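You operate a simulated robot arm through the tools that you are given. There is no shell and no other tool. Be economical: measure what you need, move in short steps, check, and stop when the job is done.

You are at the controls of a simulated robot arm. One attempt, no reset.

Task
Put one of the loose chestnuts from the cold bench on top of the silver round steel block there.

Only the result counts: the job must be done as asked and must still hold three seconds after the hand-in. Knocking over, shifting, dropping, spilling or breaking anything else fails it.

Robot
A 7-joint arm with a two-finger parallel gripper, fixed in place. Base frame: the origin is at the foot of the arm, x ahead of it, y to its left, z up; the work surface is at about z = 0. Readings come in m, degrees, newtons and seconds.
With the tool pointing down near the work surface it reaches from about 0.22 to 0.58 m from the base axis. Its first joint turns from -66.0 to 66.0 degrees. Payload 2.5 kg.
The TCP is the grasp point between the finger pads, 0.023 m short of the fingertips. In the tool frame z runs along the fingers and y along their closing line. The gripper opens to 0.094 m. The fingers are 0.038 m wide and 0.01 m thick; the gripper's body (0.054 by 0.096 m) begins 0.039 m behind the TCP.
Orientation is told as [roll, pitch, yaw] about the base's x, y, z axes, in that order, counted from this pose: with the fingers straight down and closing along the base's y, the tool's x points along the base's -x, its y along +y and its z along -z.

Tools
- The arm moves only by the tool servo_tool. Its argument "series" is a list of rows, each an object of numbers (a shift or turn left out is 0, a gripper value left out holds the last): "dx", "dy", "dz": the shift along the tool's x, y, z in m; "wx", "wy", "wz": the turn, a rotation vector about the tool's x, y, z in degrees; "gripper": the gripper command, from -1 (fully open) to 1 (shut), values between in proportion. In form: [{"dx": .., "dy": .., "dz": .., "wx": .., "wy": .., "wz": .., "gripper": ..}, ...]. A call has 1 to 10 rows; each row shifts and turns the commanded pose from where the row before left it, along the tool's axes as they then stand. A row lasts 0.2 s, in which the tool goes at most 0.05 m and 8.6 degrees; a call with a longer step from one row to the next is refused whole, and so is a gripper value outside its range. Where a pose cannot be reached the arm comes as near as it can. A force on the tool above 40 N (or 10 N above the force at the start of the call, whichever is more), or a blocked arm, ends the call early, and 0.2 s more pass. The fingers move at their own pace (about 0.108 m/s each) and stop on an object; they squeeze with about 20 N. The grip force told is the motor's: it shows also when the fingers shut on nothing. Time passes only in rows, and 0.2 s behind the last, so rows that do not move let the fingers close. The reply holds the time, the measured pose of the TCP, the force on the tool along the base axes, the opening and the grip force, in the units named above and with some noise, and new pictures: "pictures" is both (left out), scene, wrist or none.
- Cameras (640 x 400 px; columns grow to the right, rows downward): "scene" is fixed at [0.1183, -0.417, 0.53]; the picture's right is [0.78, -0.63, 0.00], its down [-0.44, -0.54, -0.72] and it looks along [0.45, 0.56, -0.69] (base axes); focal length 260 px, centre (320, 200). "wrist" rides on the gripper at [0.086, 0.016, -0.074] in the tool frame; the picture's right is [-0.18, 0.98, 0.00], its down [-0.58, -0.11, -0.81] and it looks along [-0.79, -0.15, 0.59] (tool axes); focal length 243 px, centre (320, 200). There is no depth. A picture from a camera that has moved, and an enlarged one, comes with that camera's place and axes in the base frame and with its lens.
- close_up(camera, box): a new picture of the part [left, top, right, bottom] of that camera's present view, enlarged. It takes no simulated time.
- sign_off(): hands the job in; it is judged then, once.

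Go step by step. Nothing tells you positions but the pictures and the camera data: compare them with the known pose of the tool, close in by small moves and look again before you grip or let go. The budget is 90 turns and 170 pictures, counting those below and the enlarged ones. Unless the task says otherwise, let go and move clear before handing in, and close with one line.

The tools are called after ">>>" by a JSON object that holds its "fn" and its "kwargs". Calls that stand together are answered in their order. servo_tool: Moves the arm, as the interface text tells. Its arguments: {"type":"object","properties":{"series":{"type":"array"},"pictures":{"type":"string","enum":["both","scene","wrist","none"]}},"required":["series"]} The other tools are called the same way: close_up (camera, box) takes an enlarged picture of a part of a camera's view; sign_off () hands the job in.

At the start:

```text
t: 0.0
ee_pos: [0.3516, -0.175, 0.2642]
orientation: [0.1, -0.1, 0.1]
ft_force: [0.7, -0.7, 0.0]
width: 0.0942
grasp_force: 0.1
```

scene: 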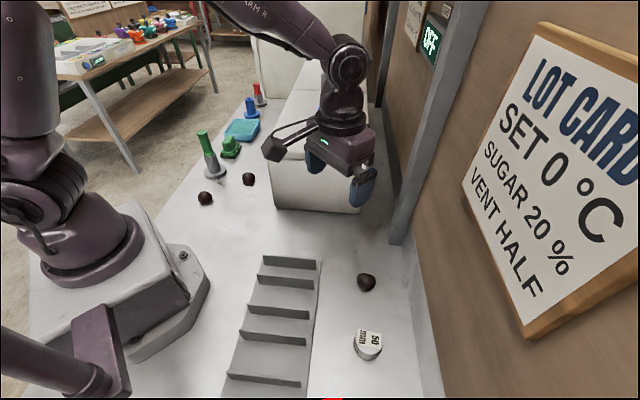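
wrist: 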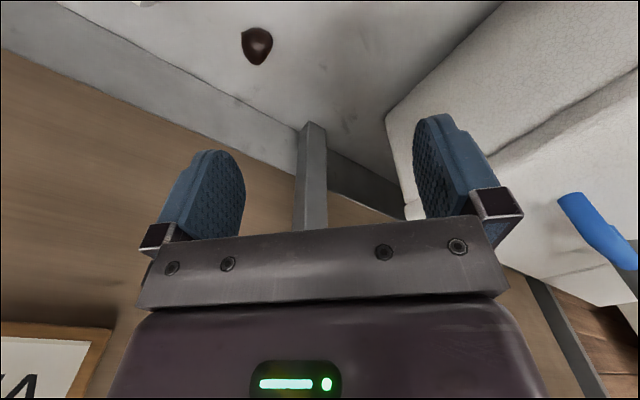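

I see a chestnut near (0.37, -0.26) and a round block marked "50 mm" near (0.29, -0.34), both estimated from the scene picture. I'll enlarge that area to check before moving.

>>> {"fn": "close_up", "kwargs": {"camera": "scene", "box": [300, 250, 440, 380]}}

>>> {"fn": "close_up", "kwargs": {"camera": "scene", "box": [180, 70, 320, 220]}}

```text
3.08 times, centred on (370, 315) of scene
camera zoom: at [0.1183, -0.417, 0.53], right [0.78, -0.63, 0.0], down [-0.44, -0.54, -0.72], along [0.45, 0.56, -0.69], focal length 801 px, centre (166, -154)
```

zoom: 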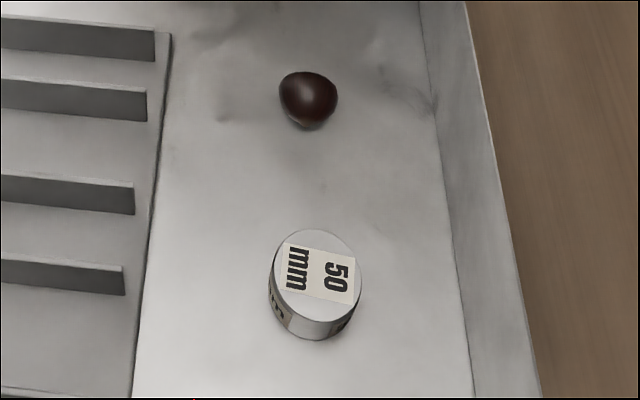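

```text
2.67 times, centred on (250, 145) of scene
camera zoom: at [0.1183, -0.417, 0.53], right [0.78, -0.63, 0.0], down [-0.44, -0.54, -0.72], along [0.45, 0.56, -0.69], focal length 694 px, centre (507, 347)
```

zoom: 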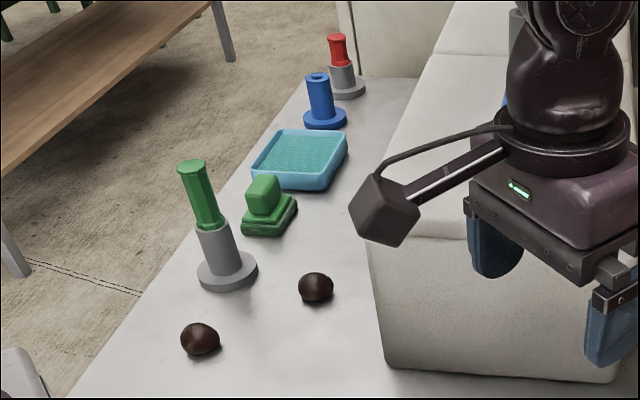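

The block is about 50 mm wide, and the nearest chestnut about 40 mm. Both cameras put that chestnut near (0.372, -0.259). I'll move above it with the gripper open.

>>> {"fn": "servo_tool", "kwargs": {"series": [{"dx": -0.007, "dy": -0.028, "dz": 0.02, "gripper": -1}, {"dx": -0.007, "dy": -0.028, "dz": 0.03}, {"dx": -0.006, "dy": -0.028, "dz": 0.03}, {"dz": 0.04}, {"dz": 0.03}, {}]}}

```text
t: 1.4
ee_pos: [0.372, -0.2613, 0.1127]
orientation: [0.0, 0.0, 0.0]
ft_force: [-1.2, 0.8, -0.2]
width: 0.094
grasp_force: 0.0
camera wrist: at [0.2872, -0.2442, 0.187], right [0.18, 0.98, 0.0], down [0.58, -0.11, 0.81], along [0.79, -0.15, -0.59], focal length 243 px, centre (320, 200)
```

scene: 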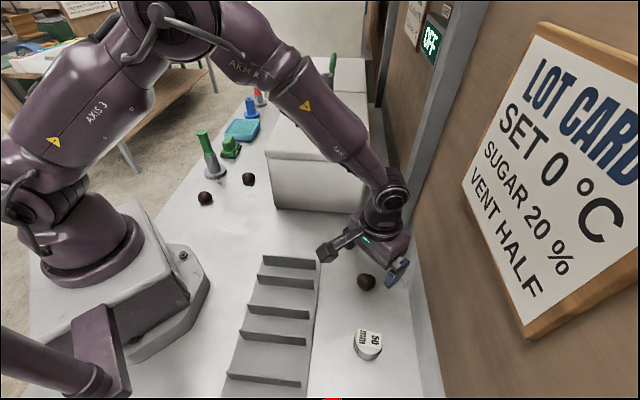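
wrist: 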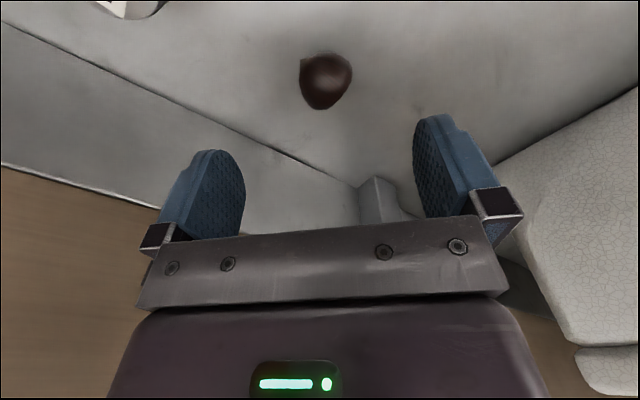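

From here the chestnut is at about (0.375, -0.257), close to centred between the fingers. I'll correct by a few mm and go down to just above grasp height.

>>> {"fn": "servo_tool", "kwargs": {"series": [{"dx": -0.003, "dy": 0.004, "dz": 0.02}, {"dz": 0.025}, {"dz": 0.02}, {}]}}

```text
t: 2.4
ee_pos: [0.3744, -0.2556, 0.0505]
orientation: [-0.1, 0.0, 0.0]
ft_force: [0.8, -0.6, 0.5]
width: 0.094
grasp_force: 0.0
camera wrist: at [0.2889, -0.2381, 0.1243], right [0.18, 0.98, 0.0], down [0.58, -0.11, 0.81], along [0.79, -0.15, -0.59], focal length 243 px, centre (320, 200)
```

scene: 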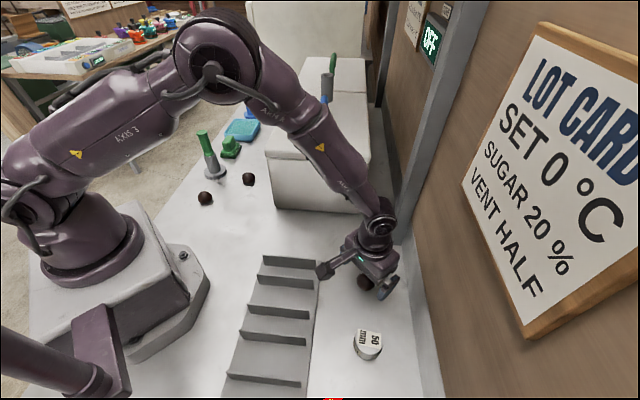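
wrist: 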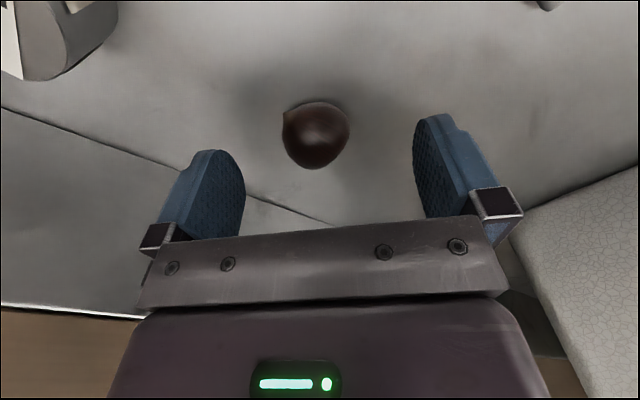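

The chestnut is centred between the fingers. I'll lower the last 22 mm and close on it.

>>> {"fn": "servo_tool", "kwargs": {"series": [{"dx": -0.001, "dy": -0.001, "dz": 0.012}, {"dz": 0.01}, {}, {"gripper": 1}, {}, {}, {}]}}

```text
t: 4.0
ee_pos: [0.3759, -0.2573, 0.0265]
orientation: [0.0, 0.0, 0.0]
ft_force: [0.0, -0.5, 0.0]
width: 0.0373
grasp_force: 20.0
camera wrist: at [0.2898, -0.2393, 0.1018], right [0.18, 0.98, 0.0], down [0.58, -0.11, 0.81], along [0.79, -0.15, -0.59], focal length 243 px, centre (320, 200)
```

scene: 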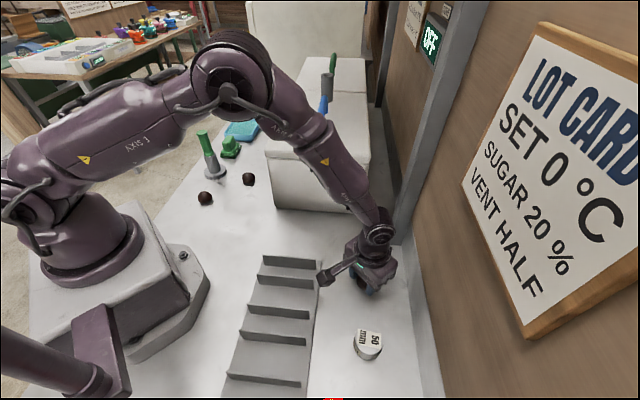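
wrist: 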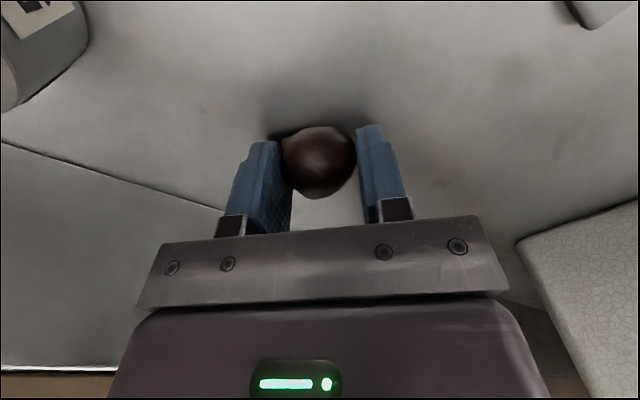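

The chestnut is held at 37 mm opening and 20 N. I'll lift it straight up and then move over toward the block.

>>> {"fn": "servo_tool", "kwargs": {"series": [{"dz": -0.02}, {"dz": -0.035}, {"dz": -0.04}, {"dx": 0.02, "dy": -0.02}, {"dx": 0.025, "dy": -0.025}, {"dx": 0.025, "dy": -0.025}, {"dx": 0.016, "dy": -0.018}, {}, {}]}}

```text
t: 6.0
ee_pos: [0.2908, -0.3451, 0.1222]
orientation: [0.0, 0.1, -0.1]
ft_force: [-0.6, -0.3, -1.6]
width: 0.0369
grasp_force: 20.3
camera wrist: at [0.2061, -0.3268, 0.1961], right [0.18, 0.98, 0.0], down [0.58, -0.11, 0.81], along [0.79, -0.15, -0.59], focal length 243 px, centre (320, 200)
```

scene: 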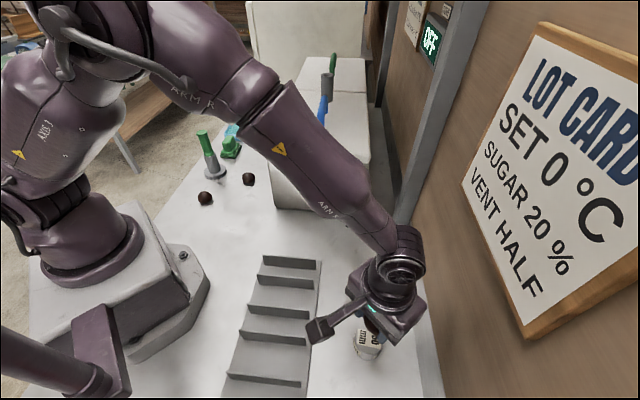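
wrist: 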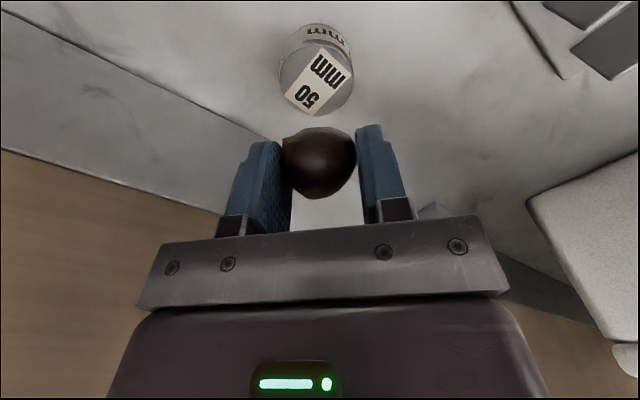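

>>> {"fn": "close_up", "kwargs": {"camera": "wrist", "box": [240, 10, 400, 210]}}

```text
2.00 times, centred on (320, 110) of wrist
camera zoom: at [0.2061, -0.3268, 0.1961], right [0.18, 0.98, 0.0], down [0.58, -0.11, 0.81], along [0.79, -0.15, -0.59], focal length 485 px, centre (320, 380)
```

zoom: 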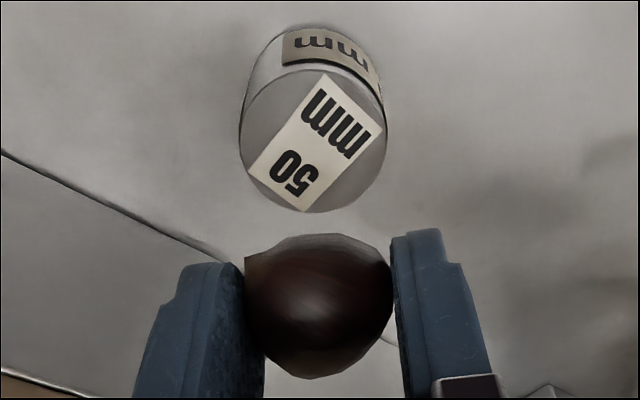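

The chestnut is almost above the block, whose top is at about z 0.03 and centre about (0.2885, -0.345). I'll shift by 2 mm, go down to just above contact and look.

>>> {"fn": "servo_tool", "kwargs": {"series": [{"dx": 0.002, "dy": -0.0015, "dz": 0.02}, {"dz": 0.02}, {"dz": 0.015}, {}]}}

>>> {"fn": "close_up", "kwargs": {"camera": "wrist", "box": [240, 80, 400, 240]}}

>>> {"fn": "close_up", "kwargs": {"camera": "scene", "box": [320, 280, 420, 380]}}

```text
t: 7.0
ee_pos: [0.287, -0.3469, 0.0661]
orientation: [0.1, 0.0, 0.1]
ft_force: [-0.9, -0.6, -0.3]
width: 0.0372
grasp_force: 20.0
camera wrist: at [0.2026, -0.3298, 0.1405], right [0.18, 0.98, 0.0], down [0.58, -0.11, 0.81], along [0.79, -0.15, -0.59], focal length 243 px, centre (320, 200)
```

scene: 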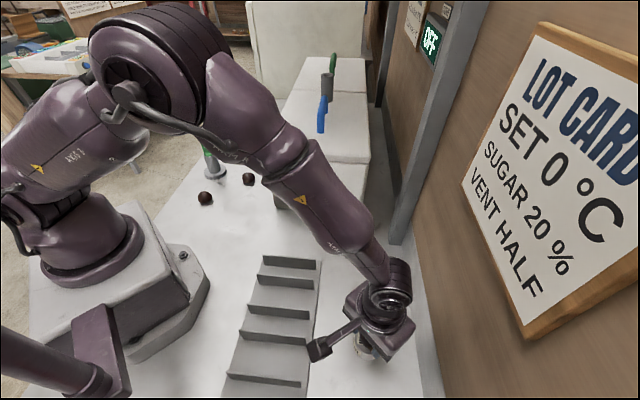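
wrist: 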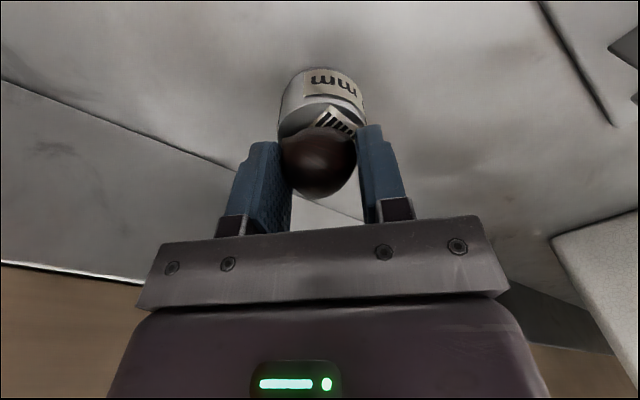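

```text
2.50 times, centred on (320, 160) of wrist
camera zoom: at [0.2026, -0.3298, 0.1405], right [0.18, 0.98, 0.0], down [0.58, -0.11, 0.81], along [0.79, -0.15, -0.59], focal length 606 px, centre (320, 300)
```

zoom: 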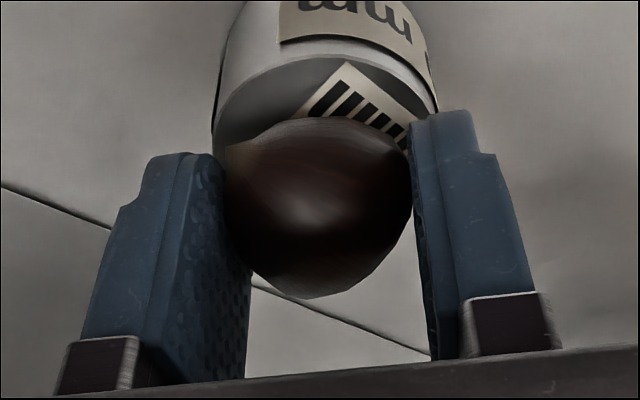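

```text
4.00 times, centred on (370, 330) of scene
camera zoom: at [0.1183, -0.417, 0.53], right [0.78, -0.63, 0.0], down [-0.44, -0.54, -0.72], along [0.45, 0.56, -0.69], focal length 1041 px, centre (120, -320)
```

zoom: 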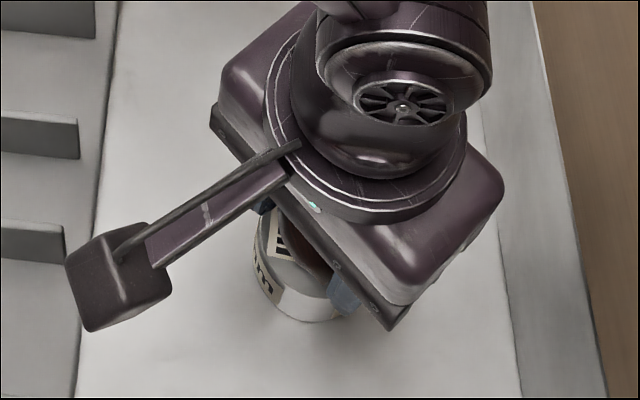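

The chestnut hangs just above the block's top, about centred. I'll nudge it 1 mm and lower gently, watching the force for contact.

>>> {"fn": "servo_tool", "kwargs": {"series": [{"dx": -0.001, "dy": 0.0015, "dz": 0.003}, {"dz": 0.002}, {}], "pictures": "none"}}

```text
t: 7.8
ee_pos: [0.2887, -0.3461, 0.0625]
orientation: [-0.1, -0.1, -0.1]
ft_force: [-3.1, 3.7, 17.6]
width: 0.037
grasp_force: 19.9
```

Contact came at z about 0.0625 with 17 N, so the chestnut is pressing on the block. I'll ease up 1 mm and check.

>>> {"fn": "servo_tool", "kwargs": {"series": [{"dz": -0.0012}, {}], "pictures": "wrist"}}

>>> {"fn": "close_up", "kwargs": {"camera": "wrist", "box": [240, 80, 400, 240]}}

>>> {"fn": "close_up", "kwargs": {"camera": "scene", "box": [320, 280, 420, 380]}}

```text
t: 8.4
ee_pos: [0.2883, -0.3466, 0.0627]
orientation: [-0.1, 0.0, -0.1]
ft_force: [2.9, -0.3, 4.9]
width: 0.0374
grasp_force: 19.4
camera wrist: at [0.2027, -0.3287, 0.1371], right [0.18, 0.98, 0.0], down [0.58, -0.11, 0.81], along [0.79, -0.15, -0.59], focal length 243 px, centre (320, 200)
```

wrist: 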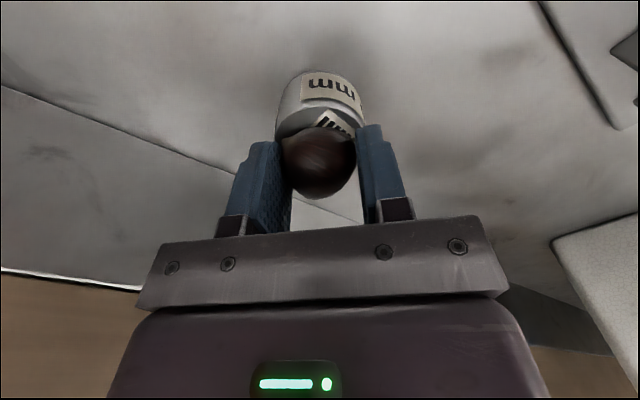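

```text
2.50 times, centred on (320, 160) of wrist
camera zoom: at [0.2027, -0.3287, 0.1371], right [0.18, 0.98, 0.0], down [0.58, -0.11, 0.81], along [0.79, -0.15, -0.59], focal length 606 px, centre (320, 300)
```

zoom: 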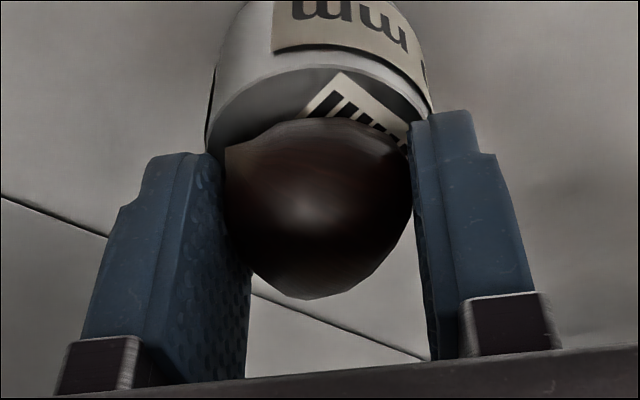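

```text
4.00 times, centred on (370, 330) of scene
camera zoom: at [0.1183, -0.417, 0.53], right [0.78, -0.63, 0.0], down [-0.44, -0.54, -0.72], along [0.45, 0.56, -0.69], focal length 1041 px, centre (120, -320)
```

zoom: 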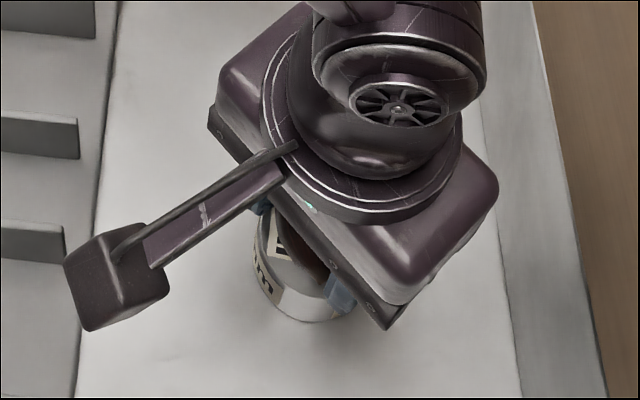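

The chestnut is centred on the block's top and lightly touching it. I'll open slowly and look before retreating.

>>> {"fn": "servo_tool", "kwargs": {"series": [{"gripper": 0.2}, {"gripper": 0.15}, {"gripper": 0.1}, {"gripper": 0.0}, {"gripper": -0.2}, {"gripper": -0.4}, {}], "pictures": "wrist"}}

>>> {"fn": "close_up", "kwargs": {"camera": "wrist", "box": [240, 80, 400, 240]}}

```text
t: 10.0
ee_pos: [0.2877, -0.3468, 0.0642]
orientation: [0.0, 0.0, 0.1]
ft_force: [0.4, 0.6, -1.0]
width: 0.0659
grasp_force: 0.1
camera wrist: at [0.2025, -0.3287, 0.1373], right [0.18, 0.98, 0.0], down [0.58, -0.11, 0.81], along [0.79, -0.15, -0.59], focal length 243 px, centre (320, 200)
```

wrist: 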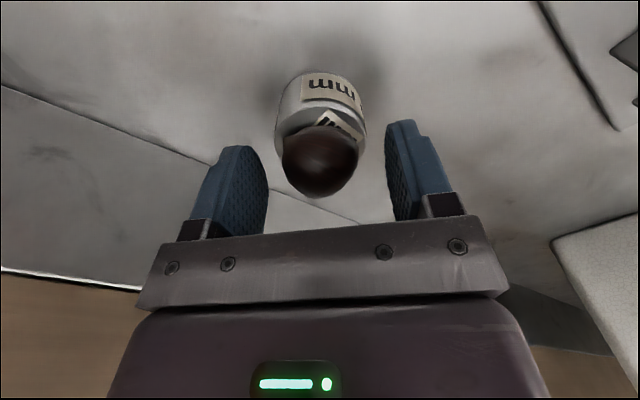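

```text
2.50 times, centred on (320, 160) of wrist
camera zoom: at [0.2025, -0.3287, 0.1373], right [0.18, 0.98, 0.0], down [0.58, -0.11, 0.81], along [0.79, -0.15, -0.59], focal length 606 px, centre (320, 300)
```

zoom: 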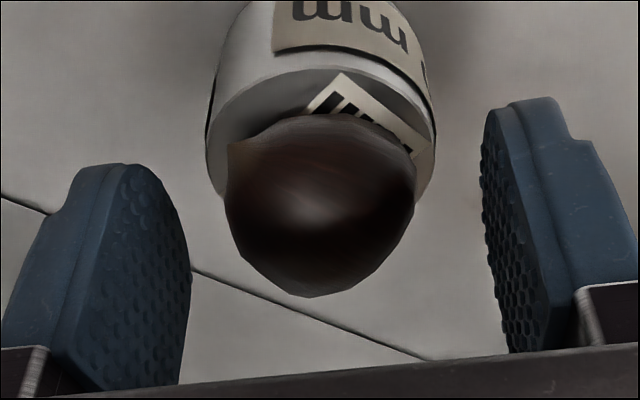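

The chestnut rests on the block without support. I'll open a bit more and rise straight up, clear of it.

>>> {"fn": "servo_tool", "kwargs": {"series": [{"gripper": -0.8}, {"dz": -0.015}, {"dz": -0.03}, {"dz": -0.04}, {"dz": -0.04}, {"dy": 0.04}, {"dy": 0.04}, {"dy": 0.04}, {}, {}]}}

>>> {"fn": "close_up", "kwargs": {"camera": "scene", "box": [300, 260, 440, 390]}}

```text
t: 12.2
ee_pos: [0.2863, -0.2274, 0.1872]
orientation: [0.1, 0.1, 0.0]
ft_force: [0.2, -0.6, -0.3]
width: 0.0844
grasp_force: 0.0
camera wrist: at [0.201, -0.2092, 0.2613], right [0.18, 0.98, 0.0], down [0.58, -0.11, 0.81], along [0.79, -0.15, -0.59], focal length 243 px, centre (320, 200)
```

scene: 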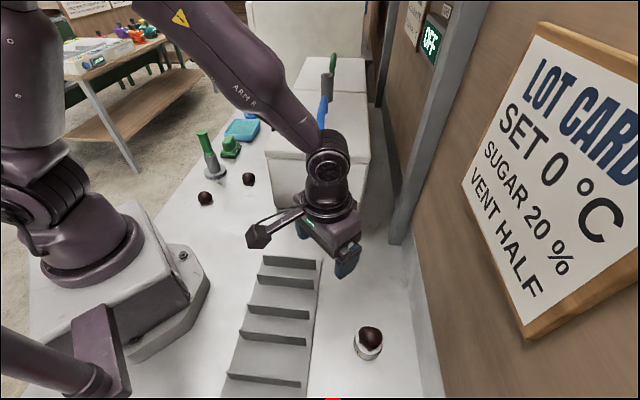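
wrist: 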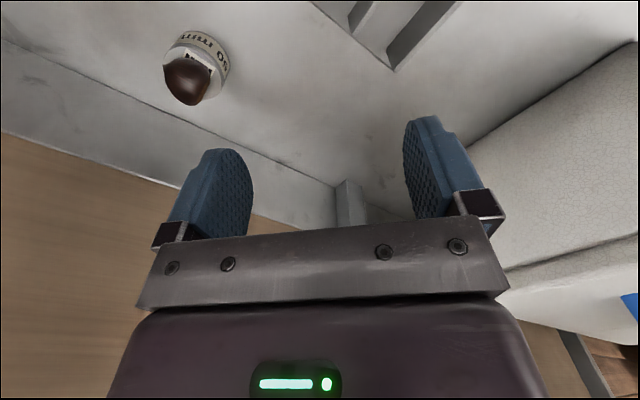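

```text
3.08 times, centred on (370, 325) of scene
camera zoom: at [0.1183, -0.417, 0.53], right [0.78, -0.63, 0.0], down [-0.44, -0.54, -0.72], along [0.45, 0.56, -0.69], focal length 801 px, centre (166, -185)
```

zoom: 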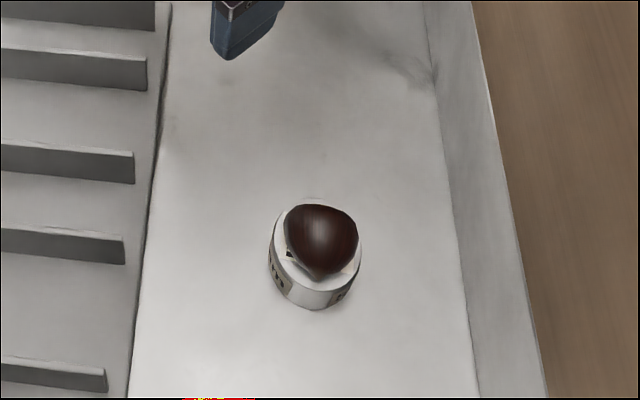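

The chestnut sits steadily on top of the round block and the arm is clear, so I'm handing in.

>>> {"fn": "sign_off", "kwargs": {}}

```text
The job is handed in.
```

One loose chestnut from the bench now sits on top of the silver round steel block; the arm has let go and is clear, and I saw nothing else disturbed.
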